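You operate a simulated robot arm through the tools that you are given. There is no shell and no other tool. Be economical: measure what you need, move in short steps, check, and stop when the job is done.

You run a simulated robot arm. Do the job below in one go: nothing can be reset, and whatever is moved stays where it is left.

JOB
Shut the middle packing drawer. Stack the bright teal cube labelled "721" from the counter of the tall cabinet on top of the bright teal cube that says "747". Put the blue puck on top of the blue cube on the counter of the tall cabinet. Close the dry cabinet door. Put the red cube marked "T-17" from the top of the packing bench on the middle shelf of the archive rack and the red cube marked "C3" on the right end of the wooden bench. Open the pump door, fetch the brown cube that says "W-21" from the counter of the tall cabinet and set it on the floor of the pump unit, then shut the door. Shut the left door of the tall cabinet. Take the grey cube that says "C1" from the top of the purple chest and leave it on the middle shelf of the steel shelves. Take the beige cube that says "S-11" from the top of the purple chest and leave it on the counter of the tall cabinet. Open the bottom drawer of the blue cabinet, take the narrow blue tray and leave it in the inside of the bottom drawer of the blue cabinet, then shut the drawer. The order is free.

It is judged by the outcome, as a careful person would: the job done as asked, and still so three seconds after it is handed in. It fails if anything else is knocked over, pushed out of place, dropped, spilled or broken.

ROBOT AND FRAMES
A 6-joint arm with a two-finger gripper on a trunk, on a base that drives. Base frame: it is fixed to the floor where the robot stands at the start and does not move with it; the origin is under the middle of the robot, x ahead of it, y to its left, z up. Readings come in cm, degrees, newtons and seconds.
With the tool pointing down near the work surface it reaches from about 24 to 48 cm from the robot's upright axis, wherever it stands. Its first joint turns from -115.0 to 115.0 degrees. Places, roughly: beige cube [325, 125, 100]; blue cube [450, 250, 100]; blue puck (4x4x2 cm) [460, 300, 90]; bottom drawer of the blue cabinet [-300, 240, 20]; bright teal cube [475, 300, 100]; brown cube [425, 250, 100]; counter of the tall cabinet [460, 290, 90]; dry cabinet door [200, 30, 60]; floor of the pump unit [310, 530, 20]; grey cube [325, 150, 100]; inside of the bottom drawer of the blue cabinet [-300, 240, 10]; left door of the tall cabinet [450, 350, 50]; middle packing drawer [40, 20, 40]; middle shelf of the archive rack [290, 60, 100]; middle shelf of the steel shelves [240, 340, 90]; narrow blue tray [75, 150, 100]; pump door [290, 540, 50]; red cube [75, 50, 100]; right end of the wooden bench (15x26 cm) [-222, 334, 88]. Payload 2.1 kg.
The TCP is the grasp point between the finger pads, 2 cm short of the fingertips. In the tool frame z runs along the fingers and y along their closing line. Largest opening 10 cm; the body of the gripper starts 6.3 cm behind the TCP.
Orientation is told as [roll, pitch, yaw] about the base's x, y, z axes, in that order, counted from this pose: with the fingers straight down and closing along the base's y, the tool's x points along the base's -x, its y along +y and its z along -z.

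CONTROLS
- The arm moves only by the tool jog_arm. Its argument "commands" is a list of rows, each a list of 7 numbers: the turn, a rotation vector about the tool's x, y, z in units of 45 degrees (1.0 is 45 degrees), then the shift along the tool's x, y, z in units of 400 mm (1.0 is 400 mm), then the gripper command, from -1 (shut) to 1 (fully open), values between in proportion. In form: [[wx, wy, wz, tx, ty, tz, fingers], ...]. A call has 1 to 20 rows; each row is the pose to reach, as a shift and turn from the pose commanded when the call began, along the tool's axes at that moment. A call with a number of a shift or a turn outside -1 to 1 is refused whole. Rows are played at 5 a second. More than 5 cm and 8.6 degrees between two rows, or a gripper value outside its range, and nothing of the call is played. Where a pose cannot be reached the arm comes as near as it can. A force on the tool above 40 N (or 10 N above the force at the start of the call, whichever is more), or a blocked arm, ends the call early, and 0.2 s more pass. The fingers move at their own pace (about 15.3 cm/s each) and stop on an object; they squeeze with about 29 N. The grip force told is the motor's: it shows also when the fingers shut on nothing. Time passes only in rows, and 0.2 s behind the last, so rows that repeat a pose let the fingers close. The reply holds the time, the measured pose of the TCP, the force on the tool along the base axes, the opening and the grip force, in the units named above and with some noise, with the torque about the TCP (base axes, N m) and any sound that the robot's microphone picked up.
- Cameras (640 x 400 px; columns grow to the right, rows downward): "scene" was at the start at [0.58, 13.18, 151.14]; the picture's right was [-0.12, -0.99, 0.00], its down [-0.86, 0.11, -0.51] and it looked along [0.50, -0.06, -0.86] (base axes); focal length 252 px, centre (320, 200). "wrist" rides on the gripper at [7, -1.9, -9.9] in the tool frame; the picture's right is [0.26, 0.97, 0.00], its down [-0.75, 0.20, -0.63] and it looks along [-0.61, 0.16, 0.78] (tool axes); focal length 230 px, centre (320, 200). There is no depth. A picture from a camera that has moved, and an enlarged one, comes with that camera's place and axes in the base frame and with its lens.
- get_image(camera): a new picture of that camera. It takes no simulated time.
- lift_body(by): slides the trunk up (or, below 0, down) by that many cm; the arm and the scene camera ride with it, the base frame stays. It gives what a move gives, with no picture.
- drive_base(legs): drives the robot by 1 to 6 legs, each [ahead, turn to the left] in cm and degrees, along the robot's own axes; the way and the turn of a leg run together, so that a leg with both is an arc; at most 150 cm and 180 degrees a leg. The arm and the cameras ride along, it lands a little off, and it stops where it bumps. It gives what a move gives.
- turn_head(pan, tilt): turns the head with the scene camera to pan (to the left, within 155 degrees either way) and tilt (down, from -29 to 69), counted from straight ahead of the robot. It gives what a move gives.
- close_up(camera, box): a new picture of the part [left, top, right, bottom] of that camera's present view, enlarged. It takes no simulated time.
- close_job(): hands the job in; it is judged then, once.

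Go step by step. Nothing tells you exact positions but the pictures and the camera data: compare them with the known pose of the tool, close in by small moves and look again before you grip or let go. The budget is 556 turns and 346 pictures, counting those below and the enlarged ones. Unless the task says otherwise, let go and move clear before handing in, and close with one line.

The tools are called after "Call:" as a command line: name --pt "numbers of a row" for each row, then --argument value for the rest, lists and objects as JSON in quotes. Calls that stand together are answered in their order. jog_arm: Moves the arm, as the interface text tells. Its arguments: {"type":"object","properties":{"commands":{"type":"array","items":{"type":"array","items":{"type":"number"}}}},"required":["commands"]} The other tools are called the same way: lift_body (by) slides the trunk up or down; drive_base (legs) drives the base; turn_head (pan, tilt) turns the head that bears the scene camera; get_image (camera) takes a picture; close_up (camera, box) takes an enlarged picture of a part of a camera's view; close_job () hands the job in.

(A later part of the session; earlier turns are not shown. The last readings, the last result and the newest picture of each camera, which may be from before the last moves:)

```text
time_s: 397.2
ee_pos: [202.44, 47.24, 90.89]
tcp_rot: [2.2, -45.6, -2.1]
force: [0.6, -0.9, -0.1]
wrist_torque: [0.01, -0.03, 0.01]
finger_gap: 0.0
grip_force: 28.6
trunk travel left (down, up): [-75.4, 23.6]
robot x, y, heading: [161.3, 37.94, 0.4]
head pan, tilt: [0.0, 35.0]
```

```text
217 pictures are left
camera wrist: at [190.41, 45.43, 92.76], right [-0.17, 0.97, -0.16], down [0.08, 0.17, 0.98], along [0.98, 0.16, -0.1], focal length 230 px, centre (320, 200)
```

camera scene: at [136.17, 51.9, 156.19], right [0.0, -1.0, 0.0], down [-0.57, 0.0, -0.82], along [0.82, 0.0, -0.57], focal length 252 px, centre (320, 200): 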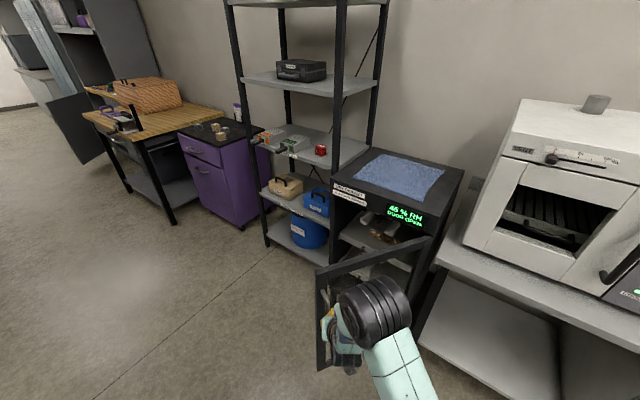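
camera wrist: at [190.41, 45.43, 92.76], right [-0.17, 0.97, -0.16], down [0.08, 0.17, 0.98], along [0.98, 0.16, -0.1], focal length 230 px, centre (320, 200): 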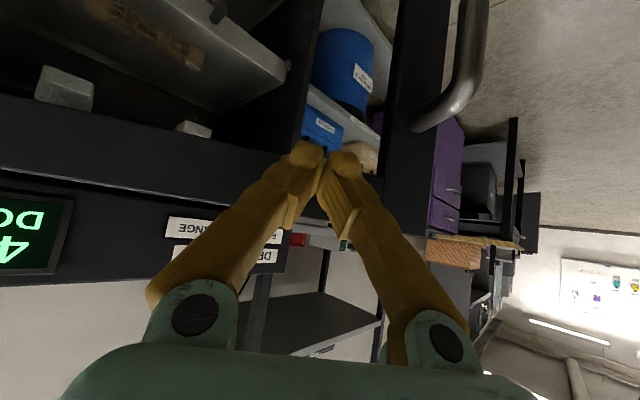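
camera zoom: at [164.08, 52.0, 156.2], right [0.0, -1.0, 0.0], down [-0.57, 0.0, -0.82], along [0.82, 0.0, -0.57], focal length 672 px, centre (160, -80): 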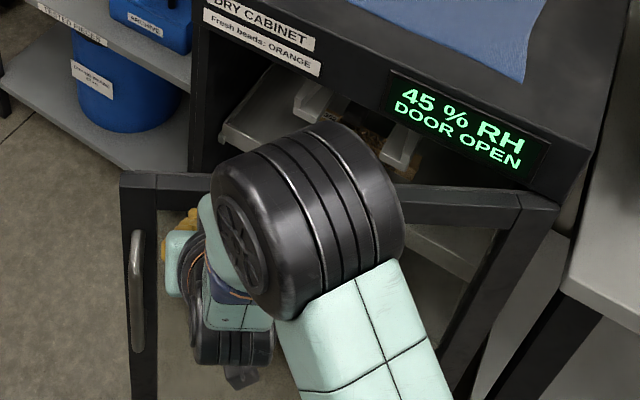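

Call:
drive_base --legs '[[10, 0]]'

Call:
jog_arm --pt "0 0 0 -0.04 -0.04 0.04 -1" --pt "0 0 0 -0.08 -0.08 0.08 -1" --pt "0 0 0 -0.12 -0.12 0.12 -1" --pt "0 0 0 -0.15 -0.15 0.15 -1"

Call:
get_image --camera "scene"

Call:
get_image --camera "wrist"

```text
time_s: 398.3
ee_pos: [212.16, 47.38, 91.02]
tcp_rot: [2.2, -45.7, -2.1]
force: [-0.3, 0.6, -0.4]
wrist_torque: [-0.01, -0.05, -0.06]
finger_gap: 0.0
grip_force: 29.0
trunk travel left (down, up): [-75.4, 23.6]
robot x, y, heading: [171.15, 37.55, 0.4]
head pan, tilt: [0.0, 35.0]
```

```text
time_s: 399.3
ee_pos: [220.76, 41.19, 90.93]
tcp_rot: [2.2, -45.6, -2.1]
force: [0.9, 0.1, 0.1]
wrist_torque: [0.0, -0.04, -0.04]
finger_gap: 0.0
grip_force: 28.7
trunk travel left (down, up): [-75.4, 23.6]
robot x, y, heading: [171.56, 38.12, 0.0]
head pan, tilt: [0.0, 35.0]
```

```text
216 pictures are left
camera scene: at [174.11, 52.0, 156.19], right [0.0, -1.0, 0.0], down [-0.57, 0.0, -0.82], along [0.82, 0.0, -0.57], focal length 252 px, centre (320, 200)
```

scene: 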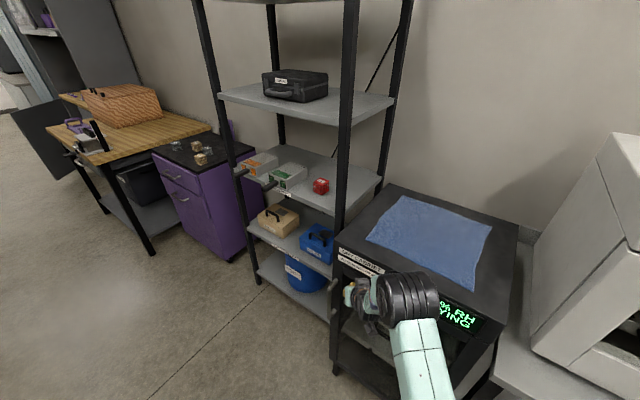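

```text
215 pictures are left
camera wrist: at [208.93, 39.32, 92.79], right [-0.17, 0.97, -0.16], down [0.08, 0.17, 0.98], along [0.98, 0.16, -0.1], focal length 230 px, centre (320, 200)
```

wrist: 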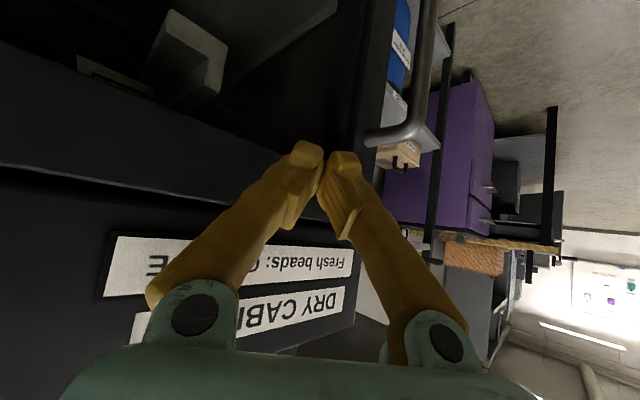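

The display now reads "DRYING". I'll push a bit more to make sure the door is fully closed.

Call:
jog_arm --pt "0 0 0 -0.03 -0.02 0.03 -1" --pt "0 0 0 -0.06 -0.045 0.06 -1" --pt "0 0 0 -0.08 -0.06 0.08 -1"

Call:
get_image --camera "scene"

```text
time_s: 400.0
ee_pos: [222.93, 40.67, 90.55]
tcp_rot: [1.4, -44.2, -0.7]
force: [-25.0, 14.0, 7.7]
wrist_torque: [-0.2, -0.01, -0.08]
finger_gap: 0.0
grip_force: 28.9
trunk travel left (down, up): [-75.4, 23.6]
robot x, y, heading: [171.61, 37.77, 1.0]
head pan, tilt: [0.0, 35.0]
stopped in row 3: the force on the tool passed its limit at 44 N (the readings are from after the stop); the commanded pose is now the measured one
```

```text
214 pictures are left
camera scene: at [172.6, 54.01, 156.13], right [0.01, -1.0, 0.01], down [-0.57, -0.02, -0.82], along [0.82, 0.0, -0.57], focal length 252 px, centre (320, 200)
```

scene: 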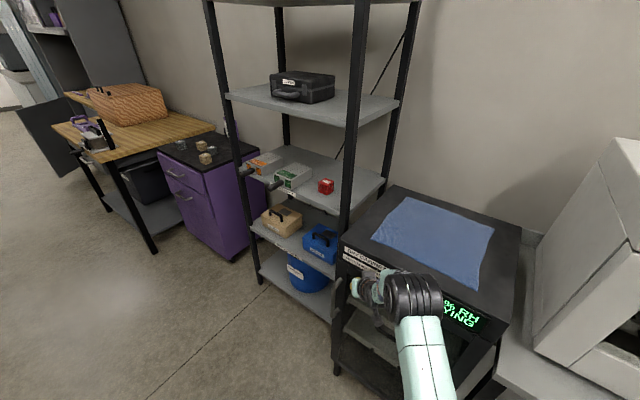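

Call:
drive_base --legs '[[-25, 0]]'

Call:
get_image --camera "scene"

```text
time_s: 401.8
ee_pos: [198.89, 39.55, 90.32]
tcp_rot: [2.1, -44.1, -1.5]
force: [0.0, 0.4, -0.4]
wrist_torque: [0.01, -0.03, -0.04]
finger_gap: 0.01
grip_force: 28.4
trunk travel left (down, up): [-75.4, 23.6]
robot x, y, heading: [146.13, 37.53, 0.4]
head pan, tilt: [0.0, 35.0]
```

```text
213 pictures are left
camera scene: at [149.07, 51.88, 156.18], right [0.01, -1.0, 0.0], down [-0.57, -0.01, -0.82], along [0.82, 0.01, -0.57], focal length 252 px, centre (320, 200)
```

scene: 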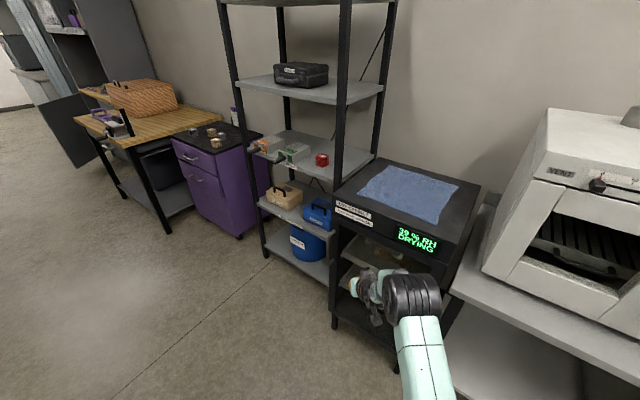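

The dry cabinet is closed. Next are the purple chest's cubes; I'll straighten the tool and drive there.

Call:
jog_arm --pt "0 0.167 0 0.05 -0.03 -0.05 0" --pt "0 0.333 0 0.1 -0.06 -0.1 0" --pt "0 0.5 0 0.15 -0.09 -0.15 0" --pt "0 0.667 0 0.2 -0.12 -0.2 0" --pt "0 0.833 0 0.25 -0.15 -0.25 0.5" --pt "0 0.98 0 0.28 -0.18 -0.28 0.5"

Call:
lift_body --by 15

Call:
drive_base --legs '[[0, 53], [100, 0], [82, 0], [0, -90]]'

Call:
turn_head --pan 0 --tilt 35

Call:
get_image --camera "scene"

```text
time_s: 403.2
ee_pos: [179.2, 33.16, 86.8]
tcp_rot: [4.8, -2.8, -0.1]
force: [-0.8, -0.2, -0.1]
wrist_torque: [0.0, 0.0, 0.0]
finger_gap: 7.5
grip_force: 0.0
out of reach, approached as far as the arm can: row 2, 3, 4, 5, 6
trunk travel left (down, up): [-75.4, 23.6]
robot x, y, heading: [146.53, 38.15, 0.8]
head pan, tilt: [0.0, 35.0]
```

```text
time_s: 405.0
ee_pos: [179.24, 33.03, 101.73]
tcp_rot: [4.9, -2.9, -0.3]
force: [-1.0, -0.2, 0.9]
wrist_torque: [-0.02, 0.01, 0.01]
finger_gap: 7.5
grip_force: 0.0
trunk travel left (down, up): [-90.4, 8.6]
robot x, y, heading: [146.57, 37.39, 0.8]
head pan, tilt: [0.0, 35.0]
```

```text
time_s: 420.4
ee_pos: [277.31, 162.7, 101.76]
tcp_rot: [4.9, -2.8, -37.6]
force: [-1.3, -0.4, 0.3]
wrist_torque: [-0.04, 0.01, 0.0]
finger_gap: 7.45
grip_force: 0.0
trunk travel left (down, up): [-90.4, 8.6]
robot x, y, heading: [253.93, 186.5, -37.0]
head pan, tilt: [0.0, 35.0]
```

```text
time_s: 421.1
ee_pos: [277.33, 162.74, 101.81]
tcp_rot: [4.9, -3.0, -37.4]
force: [0.3, 0.3, -0.1]
wrist_torque: [-0.02, 0.02, 0.03]
finger_gap: 7.52
grip_force: 0.1
trunk travel left (down, up): [-90.4, 8.6]
robot x, y, heading: [254.16, 186.23, -36.7]
head pan, tilt: [0.0, 35.0]
```

```text
212 pictures are left
camera scene: at [264.68, 195.81, 171.19], right [-0.6, -0.8, 0.0], down [-0.46, 0.34, -0.82], along [0.66, -0.49, -0.57], focal length 252 px, centre (320, 200)
```

scene: 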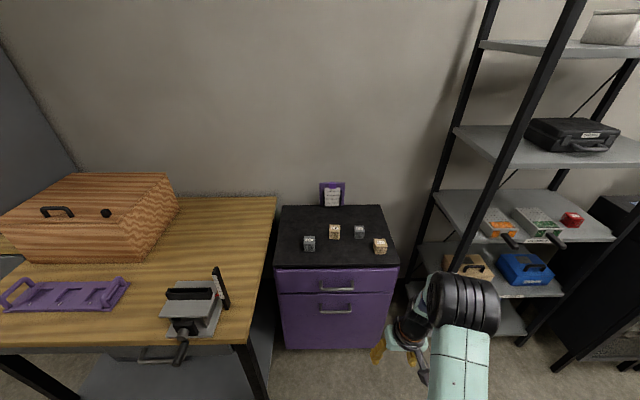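

Call:
close_up --camera "scene" --box '[284, 195, 412, 275]'

```text
5.00 times, centred on (348, 235) of scene
camera zoom: at [264.68, 195.81, 171.19], right [-0.6, -0.8, 0.0], down [-0.46, 0.34, -0.82], along [0.66, -0.49, -0.57], focal length 1260 px, centre (180, 25)
```

zoom: 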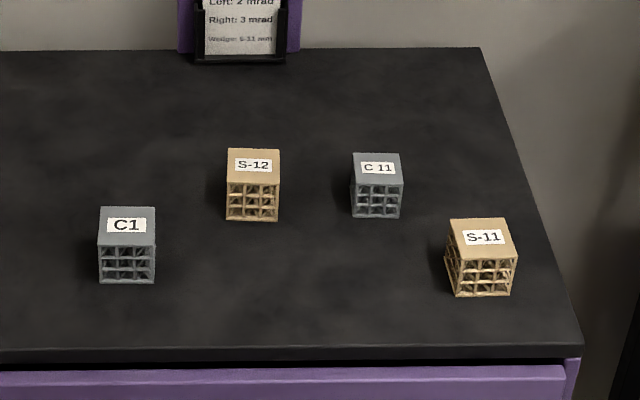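

C1 is the front left grey cube and S-11 the front right beige one. I'll approach C1 first.

Call:
drive_base --legs '[[0, 16.7], [37, 0], [0, -17]]'

Call:
get_image --camera "wrist"

Call:
get_image --camera "scene"

```text
time_s: 425.3
ee_pos: [311.91, 149.81, 101.83]
tcp_rot: [4.9, -2.9, -37.9]
force: [-0.3, -0.2, -0.4]
wrist_torque: [0.02, -0.04, -0.01]
finger_gap: 7.48
grip_force: 0.1
trunk travel left (down, up): [-90.4, 8.6]
robot x, y, heading: [288.7, 173.24, -37.1]
head pan, tilt: [0.0, 35.0]
```

```text
210 pictures are left
camera wrist: at [304.47, 152.12, 111.09], right [0.38, 0.92, 0.07], down [0.66, -0.32, 0.68], along [0.65, -0.22, -0.73], focal length 230 px, centre (320, 200)
```

wrist: 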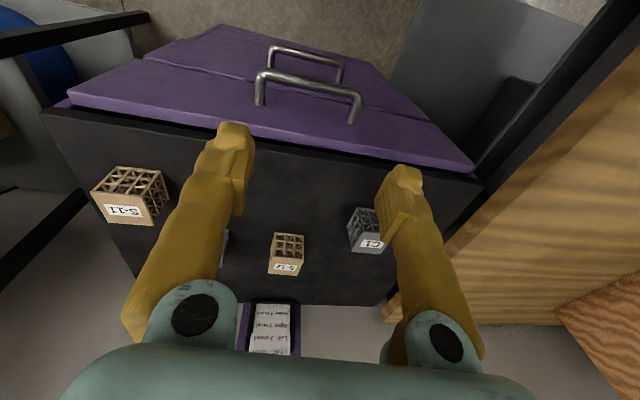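

```text
209 pictures are left
camera scene: at [299.48, 183.03, 171.19], right [-0.6, -0.8, 0.0], down [-0.46, 0.35, -0.82], along [0.65, -0.49, -0.57], focal length 252 px, centre (320, 200)
```

scene: 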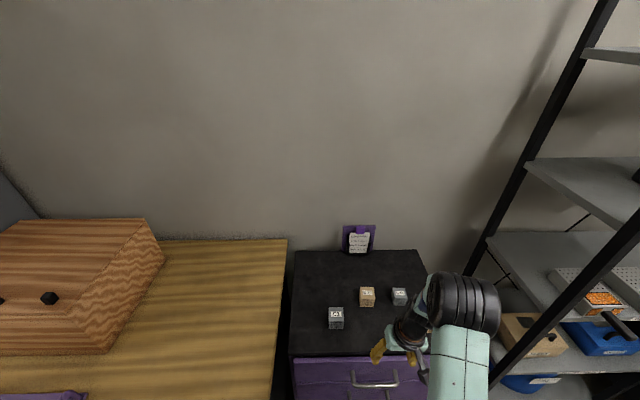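

Call:
drive_base --legs '[[5, 0]]'

Call:
jog_arm --pt "0.03 0.02 0 -0.06 0.08 0 0.5" --pt "0.06 0.04 0 -0.12 0.16 0 0.5" --pt "0.09 0.05 0 -0.2 0.24 0 0.5" --pt "0.109 0.064 0 -0.28 0.32 0 0.5" --pt "0.109 0.064 0 -0.28 0.32 0 0.5"

Call:
get_image --camera "wrist"

```text
time_s: 426.2
ee_pos: [315.18, 147.36, 102.14]
tcp_rot: [4.9, -3.4, -38.0]
force: [-0.7, 0.7, -0.4]
wrist_torque: [0.01, 0.03, 0.01]
finger_gap: 7.48
grip_force: 0.0
trunk travel left (down, up): [-90.4, 8.6]
robot x, y, heading: [292.93, 170.49, -37.0]
head pan, tilt: [0.0, 35.0]
```

```text
time_s: 427.4
ee_pos: [326.26, 152.79, 99.92]
tcp_rot: [6.8, -2.5, -38.1]
force: [0.2, -0.7, -0.5]
wrist_torque: [-0.03, -0.01, 0.02]
finger_gap: 7.51
grip_force: 0.0
out of reach, approached as far as the arm can: row 1, 2, 3, 4, 5
trunk travel left (down, up): [-90.4, 8.6]
robot x, y, heading: [292.63, 170.83, -37.3]
head pan, tilt: [0.0, 35.0]
```

```text
208 pictures are left
camera wrist: at [318.51, 154.87, 109.05], right [0.38, 0.92, 0.1], down [0.64, -0.35, 0.68], along [0.66, -0.2, -0.72], focal length 230 px, centre (320, 200)
```

wrist: 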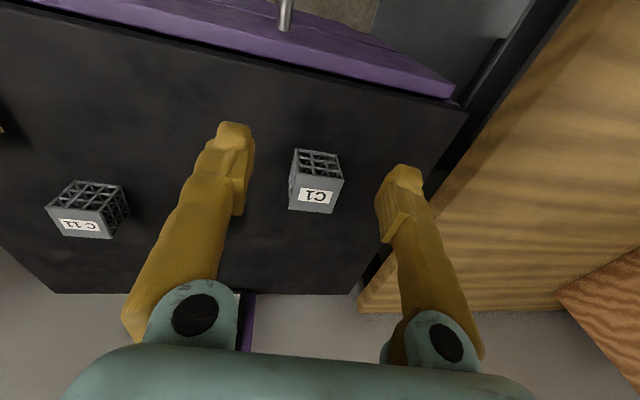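

Call:
jog_arm --pt "0 0 0 0 0 -0.1 0.5" --pt "0 0 0 0 0 -0.2 0.5" --pt "0 0 0 0 0 -0.3 0.5" --pt "0 0 0 0 0 -0.3 0.5"

```text
time_s: 428.4
ee_pos: [324.28, 154.03, 109.45]
tcp_rot: [9.8, -3.3, -38.4]
force: [0.4, -0.6, -0.8]
wrist_torque: [0.03, 0.01, 0.01]
finger_gap: 7.49
grip_force: 0.1
out of reach, approached as far as the arm can: row 1, 2, 3, 4
trunk travel left (down, up): [-90.4, 8.6]
robot x, y, heading: [293.01, 170.85, -37.1]
head pan, tilt: [0.0, 35.0]
```

Call:
jog_arm --pt "-0.05 0 0 0.1 -0.06 0 0.5" --pt "-0.1 0 0 0.2 -0.12 0 0.5" --pt "-0.1 0 0 0.2 -0.18 0 0.5"

Call:
get_image --camera "scene"

```text
time_s: 429.2
ee_pos: [313.67, 153.24, 107.72]
tcp_rot: [14.3, -3.4, -38.5]
force: [-1.1, -0.1, -0.3]
wrist_torque: [0.02, 0.02, 0.01]
finger_gap: 7.49
grip_force: 0.0
trunk travel left (down, up): [-90.4, 8.6]
robot x, y, heading: [292.75, 170.69, -37.2]
head pan, tilt: [0.0, 35.0]
```

```text
207 pictures are left
camera scene: at [303.51, 179.86, 171.19], right [-0.6, -0.8, 0.0], down [-0.46, 0.35, -0.82], along [0.65, -0.49, -0.57], focal length 252 px, centre (320, 200)
```

scene: 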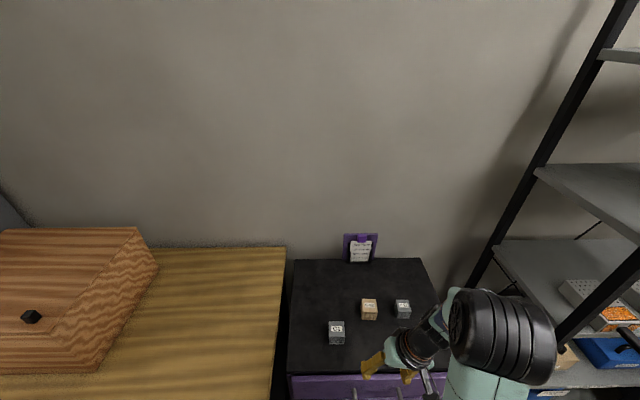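

Call:
jog_arm --pt "0.16 0.04 0 -0.02 0 0 0.5" --pt "0.318 0.076 0 -0.05 0 0 0.5" --pt "0.318 0.076 0 -0.05 0 0 0.5"

```text
time_s: 430.1
ee_pos: [314.2, 152.77, 107.77]
tcp_rot: [7.0, -1.5, -38.1]
force: [-0.9, -0.2, 0.4]
wrist_torque: [-0.01, -0.01, 0.0]
finger_gap: 7.5
grip_force: 0.0
out of reach, approached as far as the arm can: row 2, 3
trunk travel left (down, up): [-90.4, 8.6]
robot x, y, heading: [292.97, 170.44, -37.4]
head pan, tilt: [0.0, 35.0]
```

The arm doesn't like targets on its left. I'll turn the base 20° left so that the cube lies to the right of my heading.

Call:
drive_base --legs '[[0, 22]]'

Call:
jog_arm --pt "0 0 0.1 0 -0.1 0 0.5" --pt "0 0 0.2 0 -0.2 0 0.5" --pt "0 0 0.3 0 -0.25 0 0.5" --pt "0 0 0.4 0 -0.25 0 0.5" --pt "0 0 0.489 0 -0.25 0 0.5" --pt "0 0 0.489 0 -0.25 0 0.5"

```text
time_s: 431.6
ee_pos: [319.38, 162.07, 107.8]
tcp_rot: [7.0, -1.6, -16.1]
force: [0.5, -0.6, 0.0]
wrist_torque: [-0.02, -0.01, 0.01]
finger_gap: 7.51
grip_force: 0.0
trunk travel left (down, up): [-90.4, 8.6]
robot x, y, heading: [292.66, 170.66, -15.4]
head pan, tilt: [0.0, 35.0]
```

```text
time_s: 433.0
ee_pos: [316.24, 153.26, 105.86]
tcp_rot: [7.6, 0.7, -38.1]
force: [-0.7, -0.2, 0.0]
wrist_torque: [0.0, 0.01, 0.02]
finger_gap: 7.5
grip_force: 0.0
out of reach, approached as far as the arm can: row 2, 3, 4, 5, 6
trunk travel left (down, up): [-90.4, 8.6]
robot x, y, heading: [292.95, 169.99, -15.2]
head pan, tilt: [0.0, 35.0]
```

Call:
jog_arm --pt "0 0 0 -0.1 0.03 0 0.5" --pt "0 0 0 -0.2 0.06 0 0.5" --pt "0 0 0 -0.25 0.1 0 0.5" --pt "0 0 0 -0.25 0.1 0 0.5"

Call:
get_image --camera "scene"

```text
time_s: 434.0
ee_pos: [324.58, 151.93, 104.08]
tcp_rot: [9.3, 0.1, -38.0]
force: [-0.2, 0.3, 0.6]
wrist_torque: [-0.02, 0.0, -0.02]
finger_gap: 7.52
grip_force: 0.1
out of reach, approached as far as the arm can: row 1, 2, 3, 4
trunk travel left (down, up): [-90.4, 8.6]
robot x, y, heading: [292.62, 170.9, -15.1]
head pan, tilt: [0.0, 35.0]
```

```text
206 pictures are left
camera scene: at [299.1, 183.3, 171.19], right [-0.26, -0.96, 0.0], down [-0.55, 0.15, -0.82], along [0.79, -0.21, -0.57], focal length 252 px, centre (320, 200)
```

scene: 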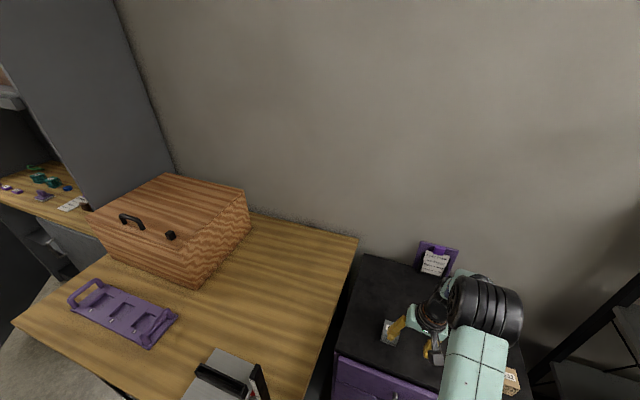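

Call:
jog_arm --pt "0 0 0 0 0 -0.1 0.5" --pt "0 0 0 0 0 -0.2 0.5" --pt "0 0 0 0 0 -0.3 0.5" --pt "0 0 0 0 0 -0.3 0.5"

```text
time_s: 435.0
ee_pos: [325.68, 155.31, 113.43]
tcp_rot: [12.5, -0.1, -38.6]
force: [0.5, 0.3, 0.3]
wrist_torque: [-0.03, 0.02, 0.0]
finger_gap: 7.5
grip_force: 0.1
out of reach, approached as far as the arm can: row 1, 2, 3, 4
trunk travel left (down, up): [-90.4, 8.6]
robot x, y, heading: [292.95, 170.48, -15.0]
head pan, tilt: [0.0, 35.0]
```

The arm has wound into an awkward branch. I'll back away into free space and unwind it through the tilted pose that worked before.

Call:
drive_base --legs '[[-35, 0]]'

Call:
jog_arm --pt "0 -0.16 0 -0.02 0 0.04 0" --pt "0 -0.32 0 -0.04 0 0.08 0" --pt "0 -0.48 0 -0.06 0 0.12 0" --pt "0 -0.64 0 -0.08 0 0.16 0" --pt "0 -0.8 0 -0.1 0 0.2 0" --pt "0 -0.95 0 -0.12 0 0.22 0" --pt "0 -0.95 0 -0.12 0 0.22 0"

Call:
get_image --camera "scene"

```text
time_s: 437.3
ee_pos: [292.25, 164.56, 113.4]
tcp_rot: [12.5, -0.1, -38.8]
force: [-0.8, -0.3, 0.7]
wrist_torque: [0.03, 0.03, 0.02]
finger_gap: 7.51
grip_force: 0.0
trunk travel left (down, up): [-90.4, 8.6]
robot x, y, heading: [259.25, 179.51, -15.1]
head pan, tilt: [0.0, 35.0]
```

```text
time_s: 438.9
ee_pos: [296.76, 162.73, 104.72]
tcp_rot: [16.8, -41.6, -50.0]
force: [-0.4, -0.2, -0.2]
wrist_torque: [0.02, 0.0, 0.04]
finger_gap: 5.01
grip_force: 0.1
out of reach, approached as far as the arm can: row 3, 4, 5
trunk travel left (down, up): [-90.4, 8.6]
robot x, y, heading: [259.27, 179.68, -15.2]
head pan, tilt: [0.0, 35.0]
```

```text
205 pictures are left
camera scene: at [265.6, 192.29, 171.21], right [-0.27, -0.96, 0.0], down [-0.55, 0.15, -0.82], along [0.79, -0.22, -0.57], focal length 252 px, centre (320, 200)
```

scene: 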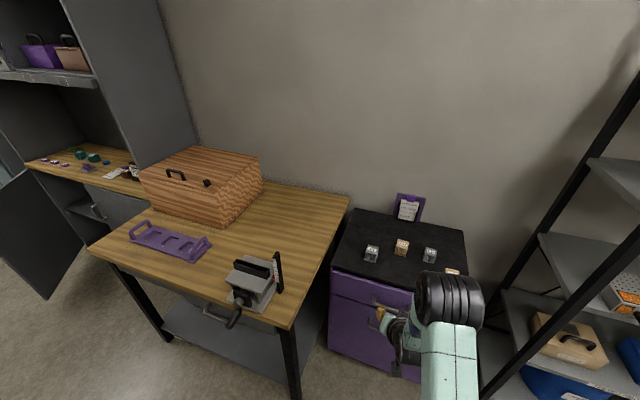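

Call:
jog_arm --pt "0 0 -0.13 0 0 0 0" --pt "0 0 -0.26 0 0 0 0" --pt "0 0 -0.4 0 0 0 0" --pt "0 0 -0.4 0 0 0 0"

```text
time_s: 439.9
ee_pos: [296.99, 163.02, 104.89]
tcp_rot: [0.0, -44.3, -25.5]
force: [0.2, 0.3, 0.1]
wrist_torque: [0.03, 0.0, 0.01]
finger_gap: 5.02
grip_force: 0.1
trunk travel left (down, up): [-90.4, 8.6]
robot x, y, heading: [259.26, 179.75, -15.7]
head pan, tilt: [0.0, 35.0]
```

Call:
jog_arm --pt "0 0.16 0 -0.07 0 -0.017 0" --pt "0 0.32 0 -0.14 0 -0.035 0" --pt "0 0.48 0 -0.14 0 -0.035 0" --pt "0 0.64 0 -0.14 0 -0.035 0" --pt "0 0.8 0 -0.14 0 -0.035 0" --pt "0 0.984 0 -0.14 0 -0.035 0"

```text
time_s: 441.3
ee_pos: [299.87, 161.6, 109.7]
tcp_rot: [0.1, 0.1, -25.6]
force: [-0.1, 0.2, 0.4]
wrist_torque: [0.01, 0.04, 0.03]
finger_gap: 5.0
grip_force: 0.0
trunk travel left (down, up): [-90.4, 8.6]
robot x, y, heading: [259.14, 179.79, -15.4]
head pan, tilt: [0.0, 35.0]
```

The tool is straight again. Driving back toward C1.

Call:
jog_arm --pt "0 0 0.13 0 0 0 0.5" --pt "0 0 0.255 0 0 0 0.5"

Call:
drive_base --legs '[[33, 0]]'

Call:
get_image --camera "wrist"

```text
time_s: 441.9
ee_pos: [299.66, 161.52, 109.81]
tcp_rot: [0.1, 0.1, -37.1]
force: [1.0, -0.9, -0.7]
wrist_torque: [-0.01, 0.03, 0.03]
finger_gap: 7.49
grip_force: 0.0
trunk travel left (down, up): [-90.4, 8.6]
robot x, y, heading: [259.26, 179.91, -15.2]
head pan, tilt: [0.0, 35.0]
```

```text
time_s: 444.0
ee_pos: [331.01, 152.73, 109.87]
tcp_rot: [0.1, 0.0, -37.2]
force: [-0.1, 0.6, 0.5]
wrist_torque: [-0.01, -0.02, -0.02]
finger_gap: 7.49
grip_force: 0.1
trunk travel left (down, up): [-90.4, 8.6]
robot x, y, heading: [291.06, 171.08, -15.5]
head pan, tilt: [0.0, 35.0]
```

```text
204 pictures are left
camera wrist: at [324.43, 155.32, 119.68], right [0.38, 0.93, 0.0], down [0.72, -0.3, 0.63], along [0.58, -0.24, -0.78], focal length 230 px, centre (320, 200)
```

wrist: 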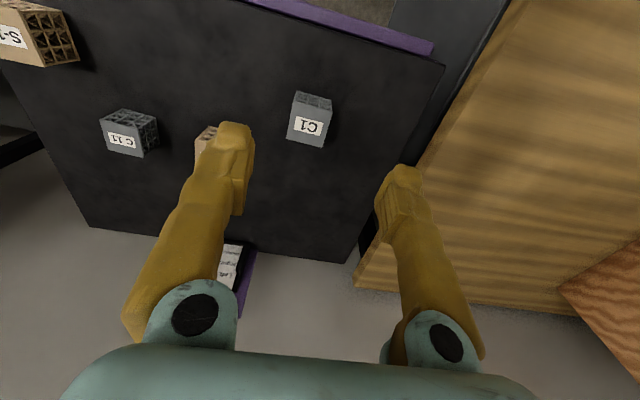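

Call:
jog_arm --pt "0 0 0 -0.045 -0.004 0 0.5" --pt "0 0 0 -0.09 -0.007 0 0.5" --pt "0 0 0 -0.09 -0.007 0 0.5"

Call:
lift_body --by -12

Call:
get_image --camera "wrist"

```text
time_s: 444.8
ee_pos: [333.85, 150.24, 109.57]
tcp_rot: [0.0, 0.1, -37.3]
force: [0.6, 0.1, -0.2]
wrist_torque: [0.02, -0.01, 0.01]
finger_gap: 7.53
grip_force: 0.1
trunk travel left (down, up): [-90.4, 8.6]
robot x, y, heading: [290.91, 171.0, -15.5]
head pan, tilt: [0.0, 35.0]
```

```text
time_s: 446.3
ee_pos: [333.84, 150.26, 97.78]
tcp_rot: [0.0, 0.0, -37.1]
force: [0.1, -0.8, -1.2]
wrist_torque: [-0.01, 0.01, 0.02]
finger_gap: 7.53
grip_force: 0.0
trunk travel left (down, up): [-78.4, 20.6]
robot x, y, heading: [290.59, 171.09, -15.8]
head pan, tilt: [0.0, 35.0]
```

```text
203 pictures are left
camera wrist: at [327.22, 152.86, 107.59], right [0.38, 0.93, 0.0], down [0.72, -0.3, 0.63], along [0.58, -0.24, -0.78], focal length 230 px, centre (320, 200)
```

wrist: 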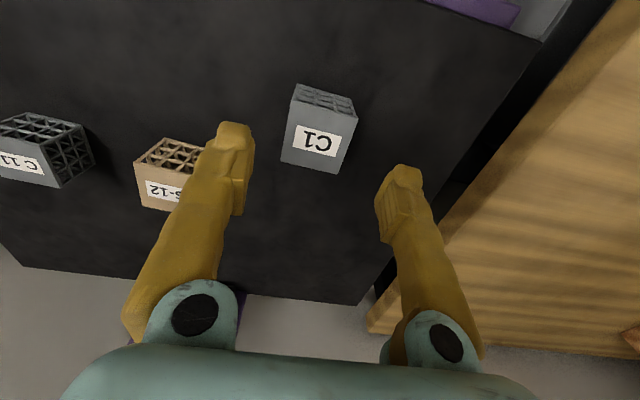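

Call:
lift_body --by -6.8

Call:
jog_arm --pt "0 0 0 0 0 0 -1" --pt "0 0 0 0 0 0 -1" --pt "0 0 0 0 0 0 -1" --pt "0 0 0 0 0 0 -1"

Call:
get_image --camera "wrist"

```text
time_s: 447.4
ee_pos: [333.88, 150.25, 90.83]
tcp_rot: [-0.1, 0.0, -37.2]
force: [0.2, -0.5, 0.4]
wrist_torque: [0.01, 0.0, -0.02]
finger_gap: 7.52
grip_force: 0.0
trunk travel left (down, up): [-71.6, 27.4]
robot x, y, heading: [290.61, 170.79, -15.7]
head pan, tilt: [0.0, 35.0]
```

```text
time_s: 448.4
ee_pos: [333.8, 150.21, 91.0]
tcp_rot: [0.2, 0.0, -37.1]
force: [-0.7, -0.5, 2.0]
wrist_torque: [0.04, -0.04, 0.01]
finger_gap: 4.88
grip_force: 28.9
trunk travel left (down, up): [-71.6, 27.4]
robot x, y, heading: [290.84, 170.54, -15.7]
head pan, tilt: [0.0, 35.0]
```

```text
202 pictures are left
camera wrist: at [327.21, 152.85, 100.8], right [0.38, 0.93, 0.0], down [0.72, -0.3, 0.63], along [0.58, -0.24, -0.78], focal length 230 px, centre (320, 200)
```

wrist: 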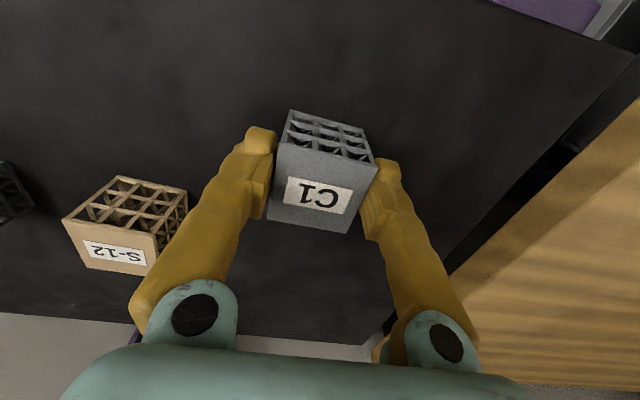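

C1 is gripped. I'll lift it, back away, and look at the steel shelves.

Call:
lift_body --by 20

Call:
drive_base --legs '[[-45, 0], [0, 120]]'

Call:
turn_head --pan 0 --tilt 20

Call:
get_image --camera "scene"

```text
time_s: 450.6
ee_pos: [333.86, 150.29, 110.89]
tcp_rot: [0.2, 0.0, -37.2]
force: [0.0, 0.3, 0.1]
wrist_torque: [-0.03, 0.01, 0.02]
finger_gap: 4.88
grip_force: 29.3
trunk travel left (down, up): [-91.6, 7.4]
robot x, y, heading: [290.68, 170.75, -15.8]
head pan, tilt: [0.0, 35.0]
```

```text
time_s: 458.3
ee_pos: [243.89, 230.64, 110.89]
tcp_rot: [0.2, 0.0, 83.0]
force: [0.1, -0.9, -0.3]
wrist_torque: [-0.02, 0.05, 0.0]
finger_gap: 4.85
grip_force: 28.6
trunk travel left (down, up): [-91.6, 7.4]
robot x, y, heading: [247.62, 183.35, 104.6]
head pan, tilt: [0.0, 35.0]
```

```text
time_s: 459.1
ee_pos: [243.92, 230.5, 110.98]
tcp_rot: [0.2, 0.0, 83.0]
force: [0.5, 0.3, 0.6]
wrist_torque: [0.01, 0.01, 0.02]
finger_gap: 4.83
grip_force: 28.9
trunk travel left (down, up): [-91.6, 7.4]
robot x, y, heading: [247.7, 183.06, 104.7]
head pan, tilt: [0.0, 20.0]
```

```text
201 pictures are left
camera scene: at [233.27, 182.73, 174.77], right [0.97, 0.25, 0.0], down [0.09, -0.33, -0.94], along [-0.24, 0.91, -0.34], focal length 252 px, centre (320, 200)
```

scene: 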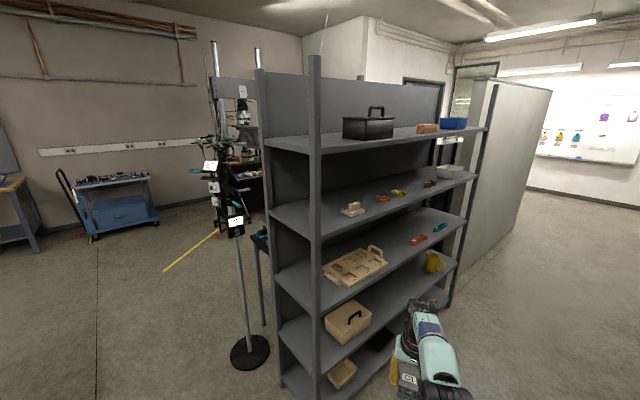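

Call:
close_up --camera "scene" --box '[304, 190, 496, 310]'

```text
3.33 times, centred on (400, 250) of scene
camera zoom: at [233.27, 182.73, 174.77], right [0.97, 0.25, 0.0], down [0.09, -0.33, -0.94], along [-0.24, 0.91, -0.34], focal length 840 px, centre (53, 33)
```

zoom: 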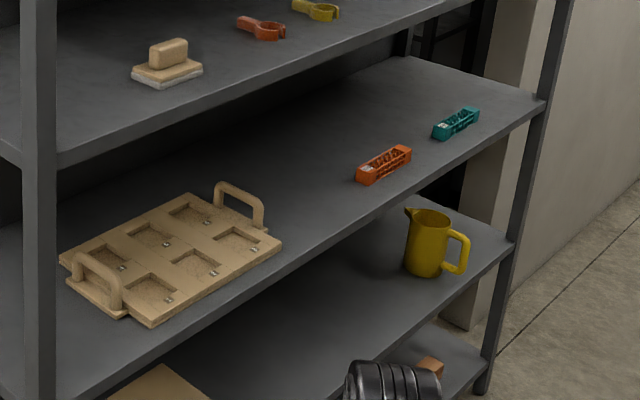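

The middle shelf has free room between the beige plate and the orange piece, at about (242, 332). I'll drive in front of it.

Call:
jog_arm --pt "0 0 -0.16 0 0 0 -1" --pt "0 0 -0.32 0 0 0 -1" --pt "0 0 -0.48 0 0 0 -1"

Call:
drive_base --legs '[[0, -41], [111, 0], [0, 79.3]]'

Call:
turn_head --pan 0 --tilt 35

Call:
get_image --camera "scene"

Call:
get_image --camera "wrist"

```text
time_s: 459.9
ee_pos: [243.87, 230.53, 110.9]
tcp_rot: [0.0, 0.0, 104.6]
force: [-0.4, -0.1, 0.1]
wrist_torque: [0.02, 0.01, 0.0]
finger_gap: 4.84
grip_force: 29.4
trunk travel left (down, up): [-91.6, 7.4]
robot x, y, heading: [247.74, 183.12, 104.5]
head pan, tilt: [0.0, 20.0]
```

```text
time_s: 470.8
ee_pos: [262.92, 317.59, 110.89]
tcp_rot: [0.1, 0.0, 143.8]
force: [0.1, -0.1, -1.2]
wrist_torque: [0.0, -0.01, 0.01]
finger_gap: 4.88
grip_force: 28.8
trunk travel left (down, up): [-91.6, 7.4]
robot x, y, heading: [295.87, 282.76, 143.8]
head pan, tilt: [0.0, 20.0]
```

```text
time_s: 471.6
ee_pos: [262.96, 317.58, 110.87]
tcp_rot: [0.1, 0.0, 143.8]
force: [1.7, 1.0, -0.6]
wrist_torque: [0.0, 0.0, 0.03]
finger_gap: 4.88
grip_force: 28.7
trunk travel left (down, up): [-91.6, 7.4]
robot x, y, heading: [295.79, 282.91, 143.8]
head pan, tilt: [0.0, 35.0]
```

```text
199 pictures are left
camera scene: at [285.36, 273.47, 172.39], right [0.59, 0.81, 0.0], down [0.46, -0.34, -0.82], along [-0.66, 0.48, -0.57], focal length 252 px, centre (320, 200)
```

scene: 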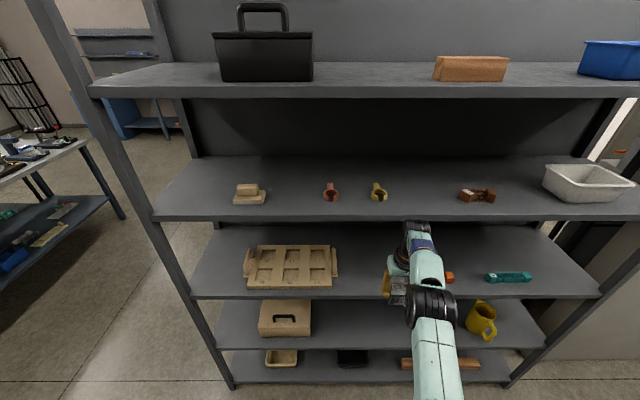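

```text
198 pictures are left
camera wrist: at [269.76, 314.8, 120.77], right [-0.36, -0.93, 0.0], down [-0.72, 0.28, 0.63], along [-0.59, 0.23, -0.78], focal length 230 px, centre (320, 200)
```

wrist: 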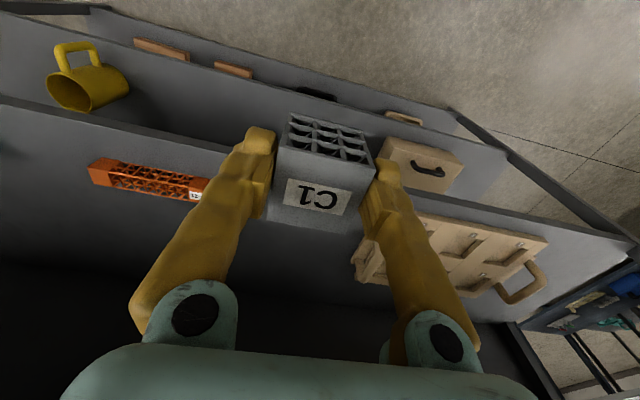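

Call:
lift_body --by -14.5

Call:
jog_arm --pt "0 0 0 0 0.04 0 -1"

Call:
drive_base --legs '[[14, 0]]'

Call:
get_image --camera "scene"

Call:
get_image --camera "wrist"

```text
time_s: 473.3
ee_pos: [262.89, 317.54, 96.43]
tcp_rot: [0.1, 0.0, 143.7]
force: [-0.8, 0.5, -0.3]
wrist_torque: [0.0, 0.0, 0.02]
finger_gap: 4.84
grip_force: 29.1
trunk travel left (down, up): [-77.1, 21.9]
robot x, y, heading: [296.06, 282.93, 143.9]
head pan, tilt: [0.0, 35.0]
```

```text
time_s: 473.7
ee_pos: [262.02, 316.22, 96.4]
tcp_rot: [0.0, 0.0, 143.7]
force: [0.1, 0.1, -0.3]
wrist_torque: [0.03, 0.0, 0.0]
finger_gap: 4.88
grip_force: 29.3
trunk travel left (down, up): [-77.1, 21.9]
robot x, y, heading: [295.71, 283.58, 143.6]
head pan, tilt: [0.0, 35.0]
```

```text
time_s: 475.1
ee_pos: [250.99, 324.49, 96.43]
tcp_rot: [0.1, -0.2, 143.8]
force: [0.2, 0.5, -0.6]
wrist_torque: [-0.01, -0.01, -0.04]
finger_gap: 4.9
grip_force: 28.7
trunk travel left (down, up): [-77.1, 21.9]
robot x, y, heading: [284.76, 291.27, 143.6]
head pan, tilt: [0.0, 35.0]
```

```text
197 pictures are left
camera scene: at [274.25, 281.62, 157.9], right [0.59, 0.81, 0.0], down [0.46, -0.34, -0.82], along [-0.66, 0.48, -0.57], focal length 252 px, centre (320, 200)
```

scene: 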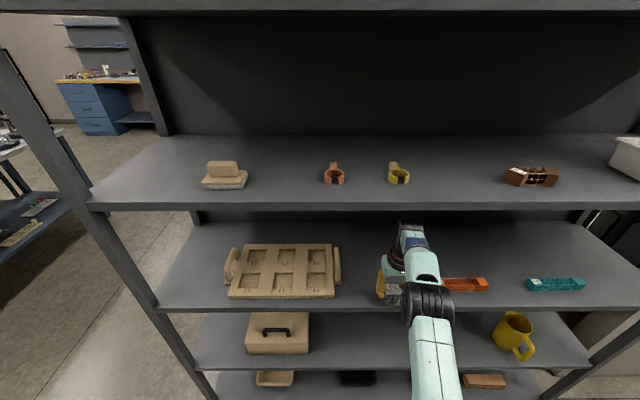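

```text
196 pictures are left
camera wrist: at [257.7, 321.71, 106.37], right [-0.36, -0.93, 0.0], down [-0.72, 0.28, 0.63], along [-0.59, 0.23, -0.78], focal length 230 px, centre (320, 200)
```

wrist: 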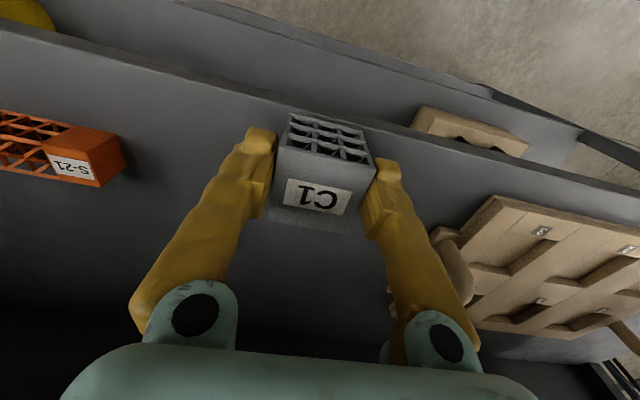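

Call:
drive_base --legs '[[11, 0]]'

Call:
get_image --camera "wrist"

Call:
get_image --camera "scene"

```text
time_s: 476.2
ee_pos: [242.26, 330.77, 96.66]
tcp_rot: [0.0, -0.3, 143.7]
force: [0.8, 0.3, -0.9]
wrist_torque: [0.01, 0.03, -0.02]
finger_gap: 4.89
grip_force: 28.5
trunk travel left (down, up): [-77.1, 21.9]
robot x, y, heading: [276.0, 298.43, 143.7]
head pan, tilt: [0.0, 35.0]
```

```text
195 pictures are left
camera wrist: at [249.18, 327.97, 106.57], right [-0.36, -0.93, 0.0], down [-0.72, 0.28, 0.63], along [-0.59, 0.23, -0.77], focal length 230 px, centre (320, 200)
```

wrist: 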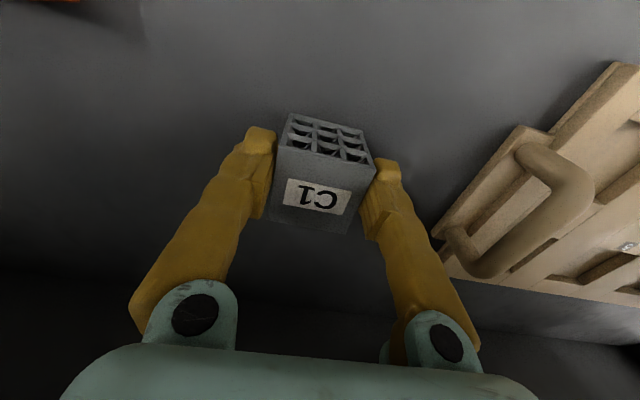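

```text
194 pictures are left
camera scene: at [265.89, 287.75, 157.92], right [0.59, 0.81, 0.0], down [0.46, -0.34, -0.82], along [-0.66, 0.49, -0.57], focal length 252 px, centre (320, 200)
```

scene: 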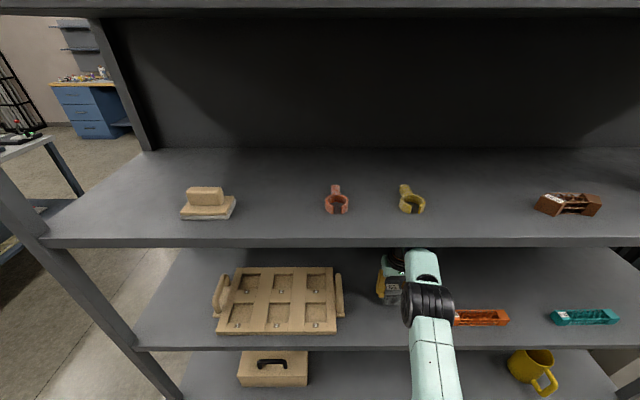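

Lowering C1 onto the shelf in small steps.

Call:
jog_arm --pt "0 0 0 0 0 0.03 -1" --pt "0 0 0 0 0 0.06 -1" --pt "0 0 0 0 0 0.08 -1" --pt "0 0 0 0 0 0.095 -1" --pt "0 0 0 0 0 0.11 -1" --pt "0 0 0 0 0 0.125 -1" --pt "0 0 0 0 0 0.14 -1" --pt "0 0 0 0 0 0.155 -1"

```text
time_s: 476.9
ee_pos: [241.93, 331.24, 94.99]
tcp_rot: [-0.2, -1.3, 143.8]
force: [4.5, -4.7, 19.7]
wrist_torque: [-0.48, -0.52, -0.02]
finger_gap: 4.89
grip_force: 28.7
trunk travel left (down, up): [-77.1, 21.9]
robot x, y, heading: [275.66, 298.03, 143.8]
head pan, tilt: [0.0, 35.0]
stopped in row 3: the force on the tool passed its limit at 49 N (the readings are from after the stop); the commanded pose is now the measured one
```

Call:
jog_arm --pt "0 0 0 0 0 -0.004 -1" --pt "0 0 0 0 0 -0.004 0.2" --pt "0 0 0 0 0 -0.004 0.5" --pt "0 0 0 0 0 -0.004 0.5"

Call:
get_image --camera "wrist"

```text
time_s: 477.9
ee_pos: [241.66, 331.34, 94.82]
tcp_rot: [-0.1, -1.2, 143.8]
force: [0.6, 0.8, -0.1]
wrist_torque: [-0.03, 0.0, 0.01]
finger_gap: 7.5
grip_force: 0.0
trunk travel left (down, up): [-77.1, 21.9]
robot x, y, heading: [275.92, 298.07, 143.9]
head pan, tilt: [0.0, 35.0]
```

```text
193 pictures are left
camera wrist: at [248.52, 328.54, 104.54], right [-0.36, -0.93, -0.01], down [-0.71, 0.27, 0.64], along [-0.6, 0.24, -0.76], focal length 230 px, centre (320, 200)
```

wrist: 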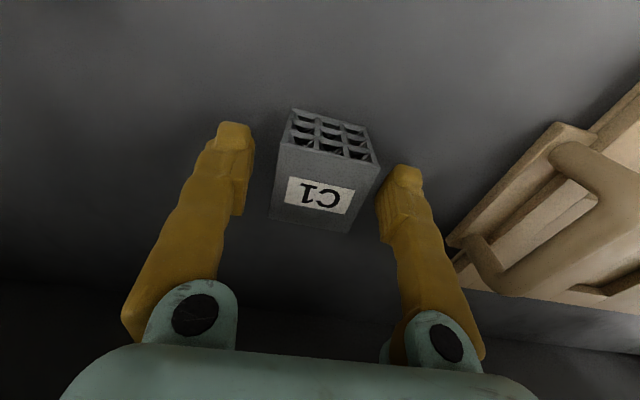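

Call:
drive_base --legs '[[-30, 0]]'

Call:
get_image --camera "scene"

```text
time_s: 479.9
ee_pos: [265.81, 313.7, 94.83]
tcp_rot: [0.0, -1.2, 143.7]
force: [-0.3, -0.2, -0.5]
wrist_torque: [0.02, 0.01, -0.03]
finger_gap: 7.51
grip_force: 0.1
trunk travel left (down, up): [-77.1, 21.9]
robot x, y, heading: [299.96, 280.02, 143.8]
head pan, tilt: [0.0, 35.0]
```

```text
192 pictures are left
camera scene: at [289.37, 270.54, 157.89], right [0.59, 0.81, 0.0], down [0.46, -0.34, -0.82], along [-0.66, 0.48, -0.57], focal length 252 px, centre (320, 200)
```

scene: 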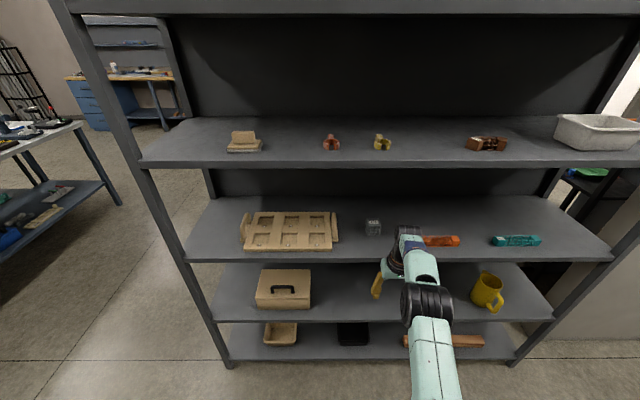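

C1 is in place. Now S-11 on the purple chest.

Call:
lift_body --by 14

Call:
drive_base --legs '[[0, 101.5], [109.3, 0], [0, 77.7], [30, 0]]'

Call:
get_image --camera "wrist"

Call:
get_image --camera "scene"

```text
time_s: 481.6
ee_pos: [265.79, 313.58, 108.89]
tcp_rot: [-0.1, -1.1, 143.8]
force: [-0.9, -0.2, 0.2]
wrist_torque: [-0.02, -0.04, 0.03]
finger_gap: 7.49
grip_force: 0.2
trunk travel left (down, up): [-91.1, 7.9]
robot x, y, heading: [299.8, 280.4, 143.9]
head pan, tilt: [0.0, 35.0]
```

```text
time_s: 496.4
ee_pos: [309.94, 128.11, 108.94]
tcp_rot: [-0.1, -1.3, -37.9]
force: [0.2, -1.2, -0.2]
wrist_torque: [-0.04, -0.02, -0.01]
finger_gap: 7.49
grip_force: 0.0
trunk travel left (down, up): [-91.1, 7.9]
robot x, y, heading: [276.6, 162.49, -37.9]
head pan, tilt: [0.0, 35.0]
```

```text
191 pictures are left
camera wrist: at [303.25, 131.07, 118.63], right [0.39, 0.92, -0.01], down [0.7, -0.29, 0.65], along [0.59, -0.26, -0.76], focal length 230 px, centre (320, 200)
```

wrist: 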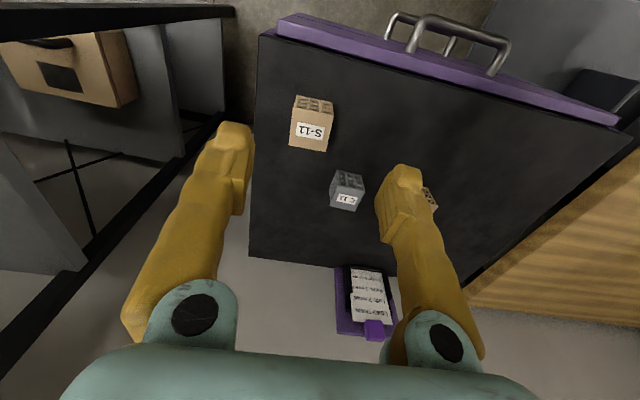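

```text
190 pictures are left
camera scene: at [287.45, 172.15, 171.9], right [-0.61, -0.79, 0.0], down [-0.45, 0.35, -0.82], along [0.65, -0.5, -0.57], focal length 252 px, centre (320, 200)
```

scene: 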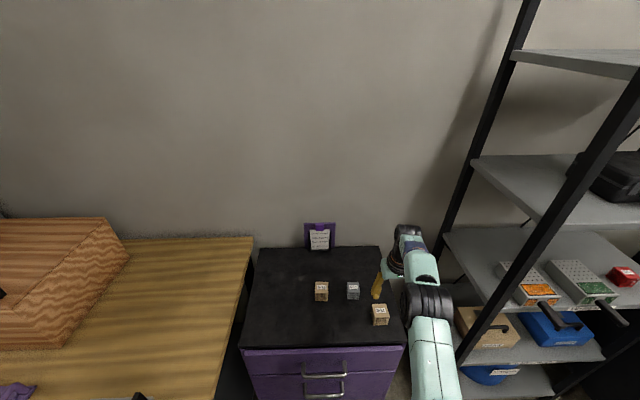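

Call:
jog_arm --pt "0 0.01 -0.05 -0.05 0 0 0.5" --pt "0 0.025 -0.1 -0.107 0 0 0.5" --pt "0 0.025 -0.1 -0.107 0 0 0.5"

Call:
lift_body --by -11

Call:
get_image --camera "wrist"

```text
time_s: 497.2
ee_pos: [310.92, 128.39, 108.64]
tcp_rot: [-0.2, 0.0, -33.3]
force: [-0.6, -0.2, 0.7]
wrist_torque: [0.0, -0.04, 0.01]
finger_gap: 7.5
grip_force: 0.0
out of reach, approached as far as the arm can: row 1, 2, 3
trunk travel left (down, up): [-91.1, 7.9]
robot x, y, heading: [277.13, 162.61, -37.6]
head pan, tilt: [0.0, 35.0]
```

```text
time_s: 498.6
ee_pos: [310.86, 128.34, 97.68]
tcp_rot: [-0.1, -0.2, -33.4]
force: [-0.3, -0.4, 0.2]
wrist_torque: [-0.02, -0.01, -0.01]
finger_gap: 7.5
grip_force: 0.1
trunk travel left (down, up): [-80.1, 18.9]
robot x, y, heading: [276.68, 162.81, -37.9]
head pan, tilt: [0.0, 35.0]
```

```text
189 pictures are left
camera wrist: at [304.08, 130.55, 107.52], right [0.32, 0.95, 0.0], down [0.74, -0.24, 0.63], along [0.6, -0.2, -0.78], focal length 230 px, centre (320, 200)
```

wrist: 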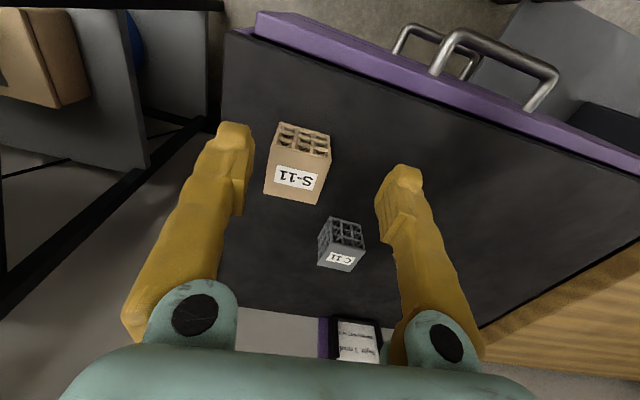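

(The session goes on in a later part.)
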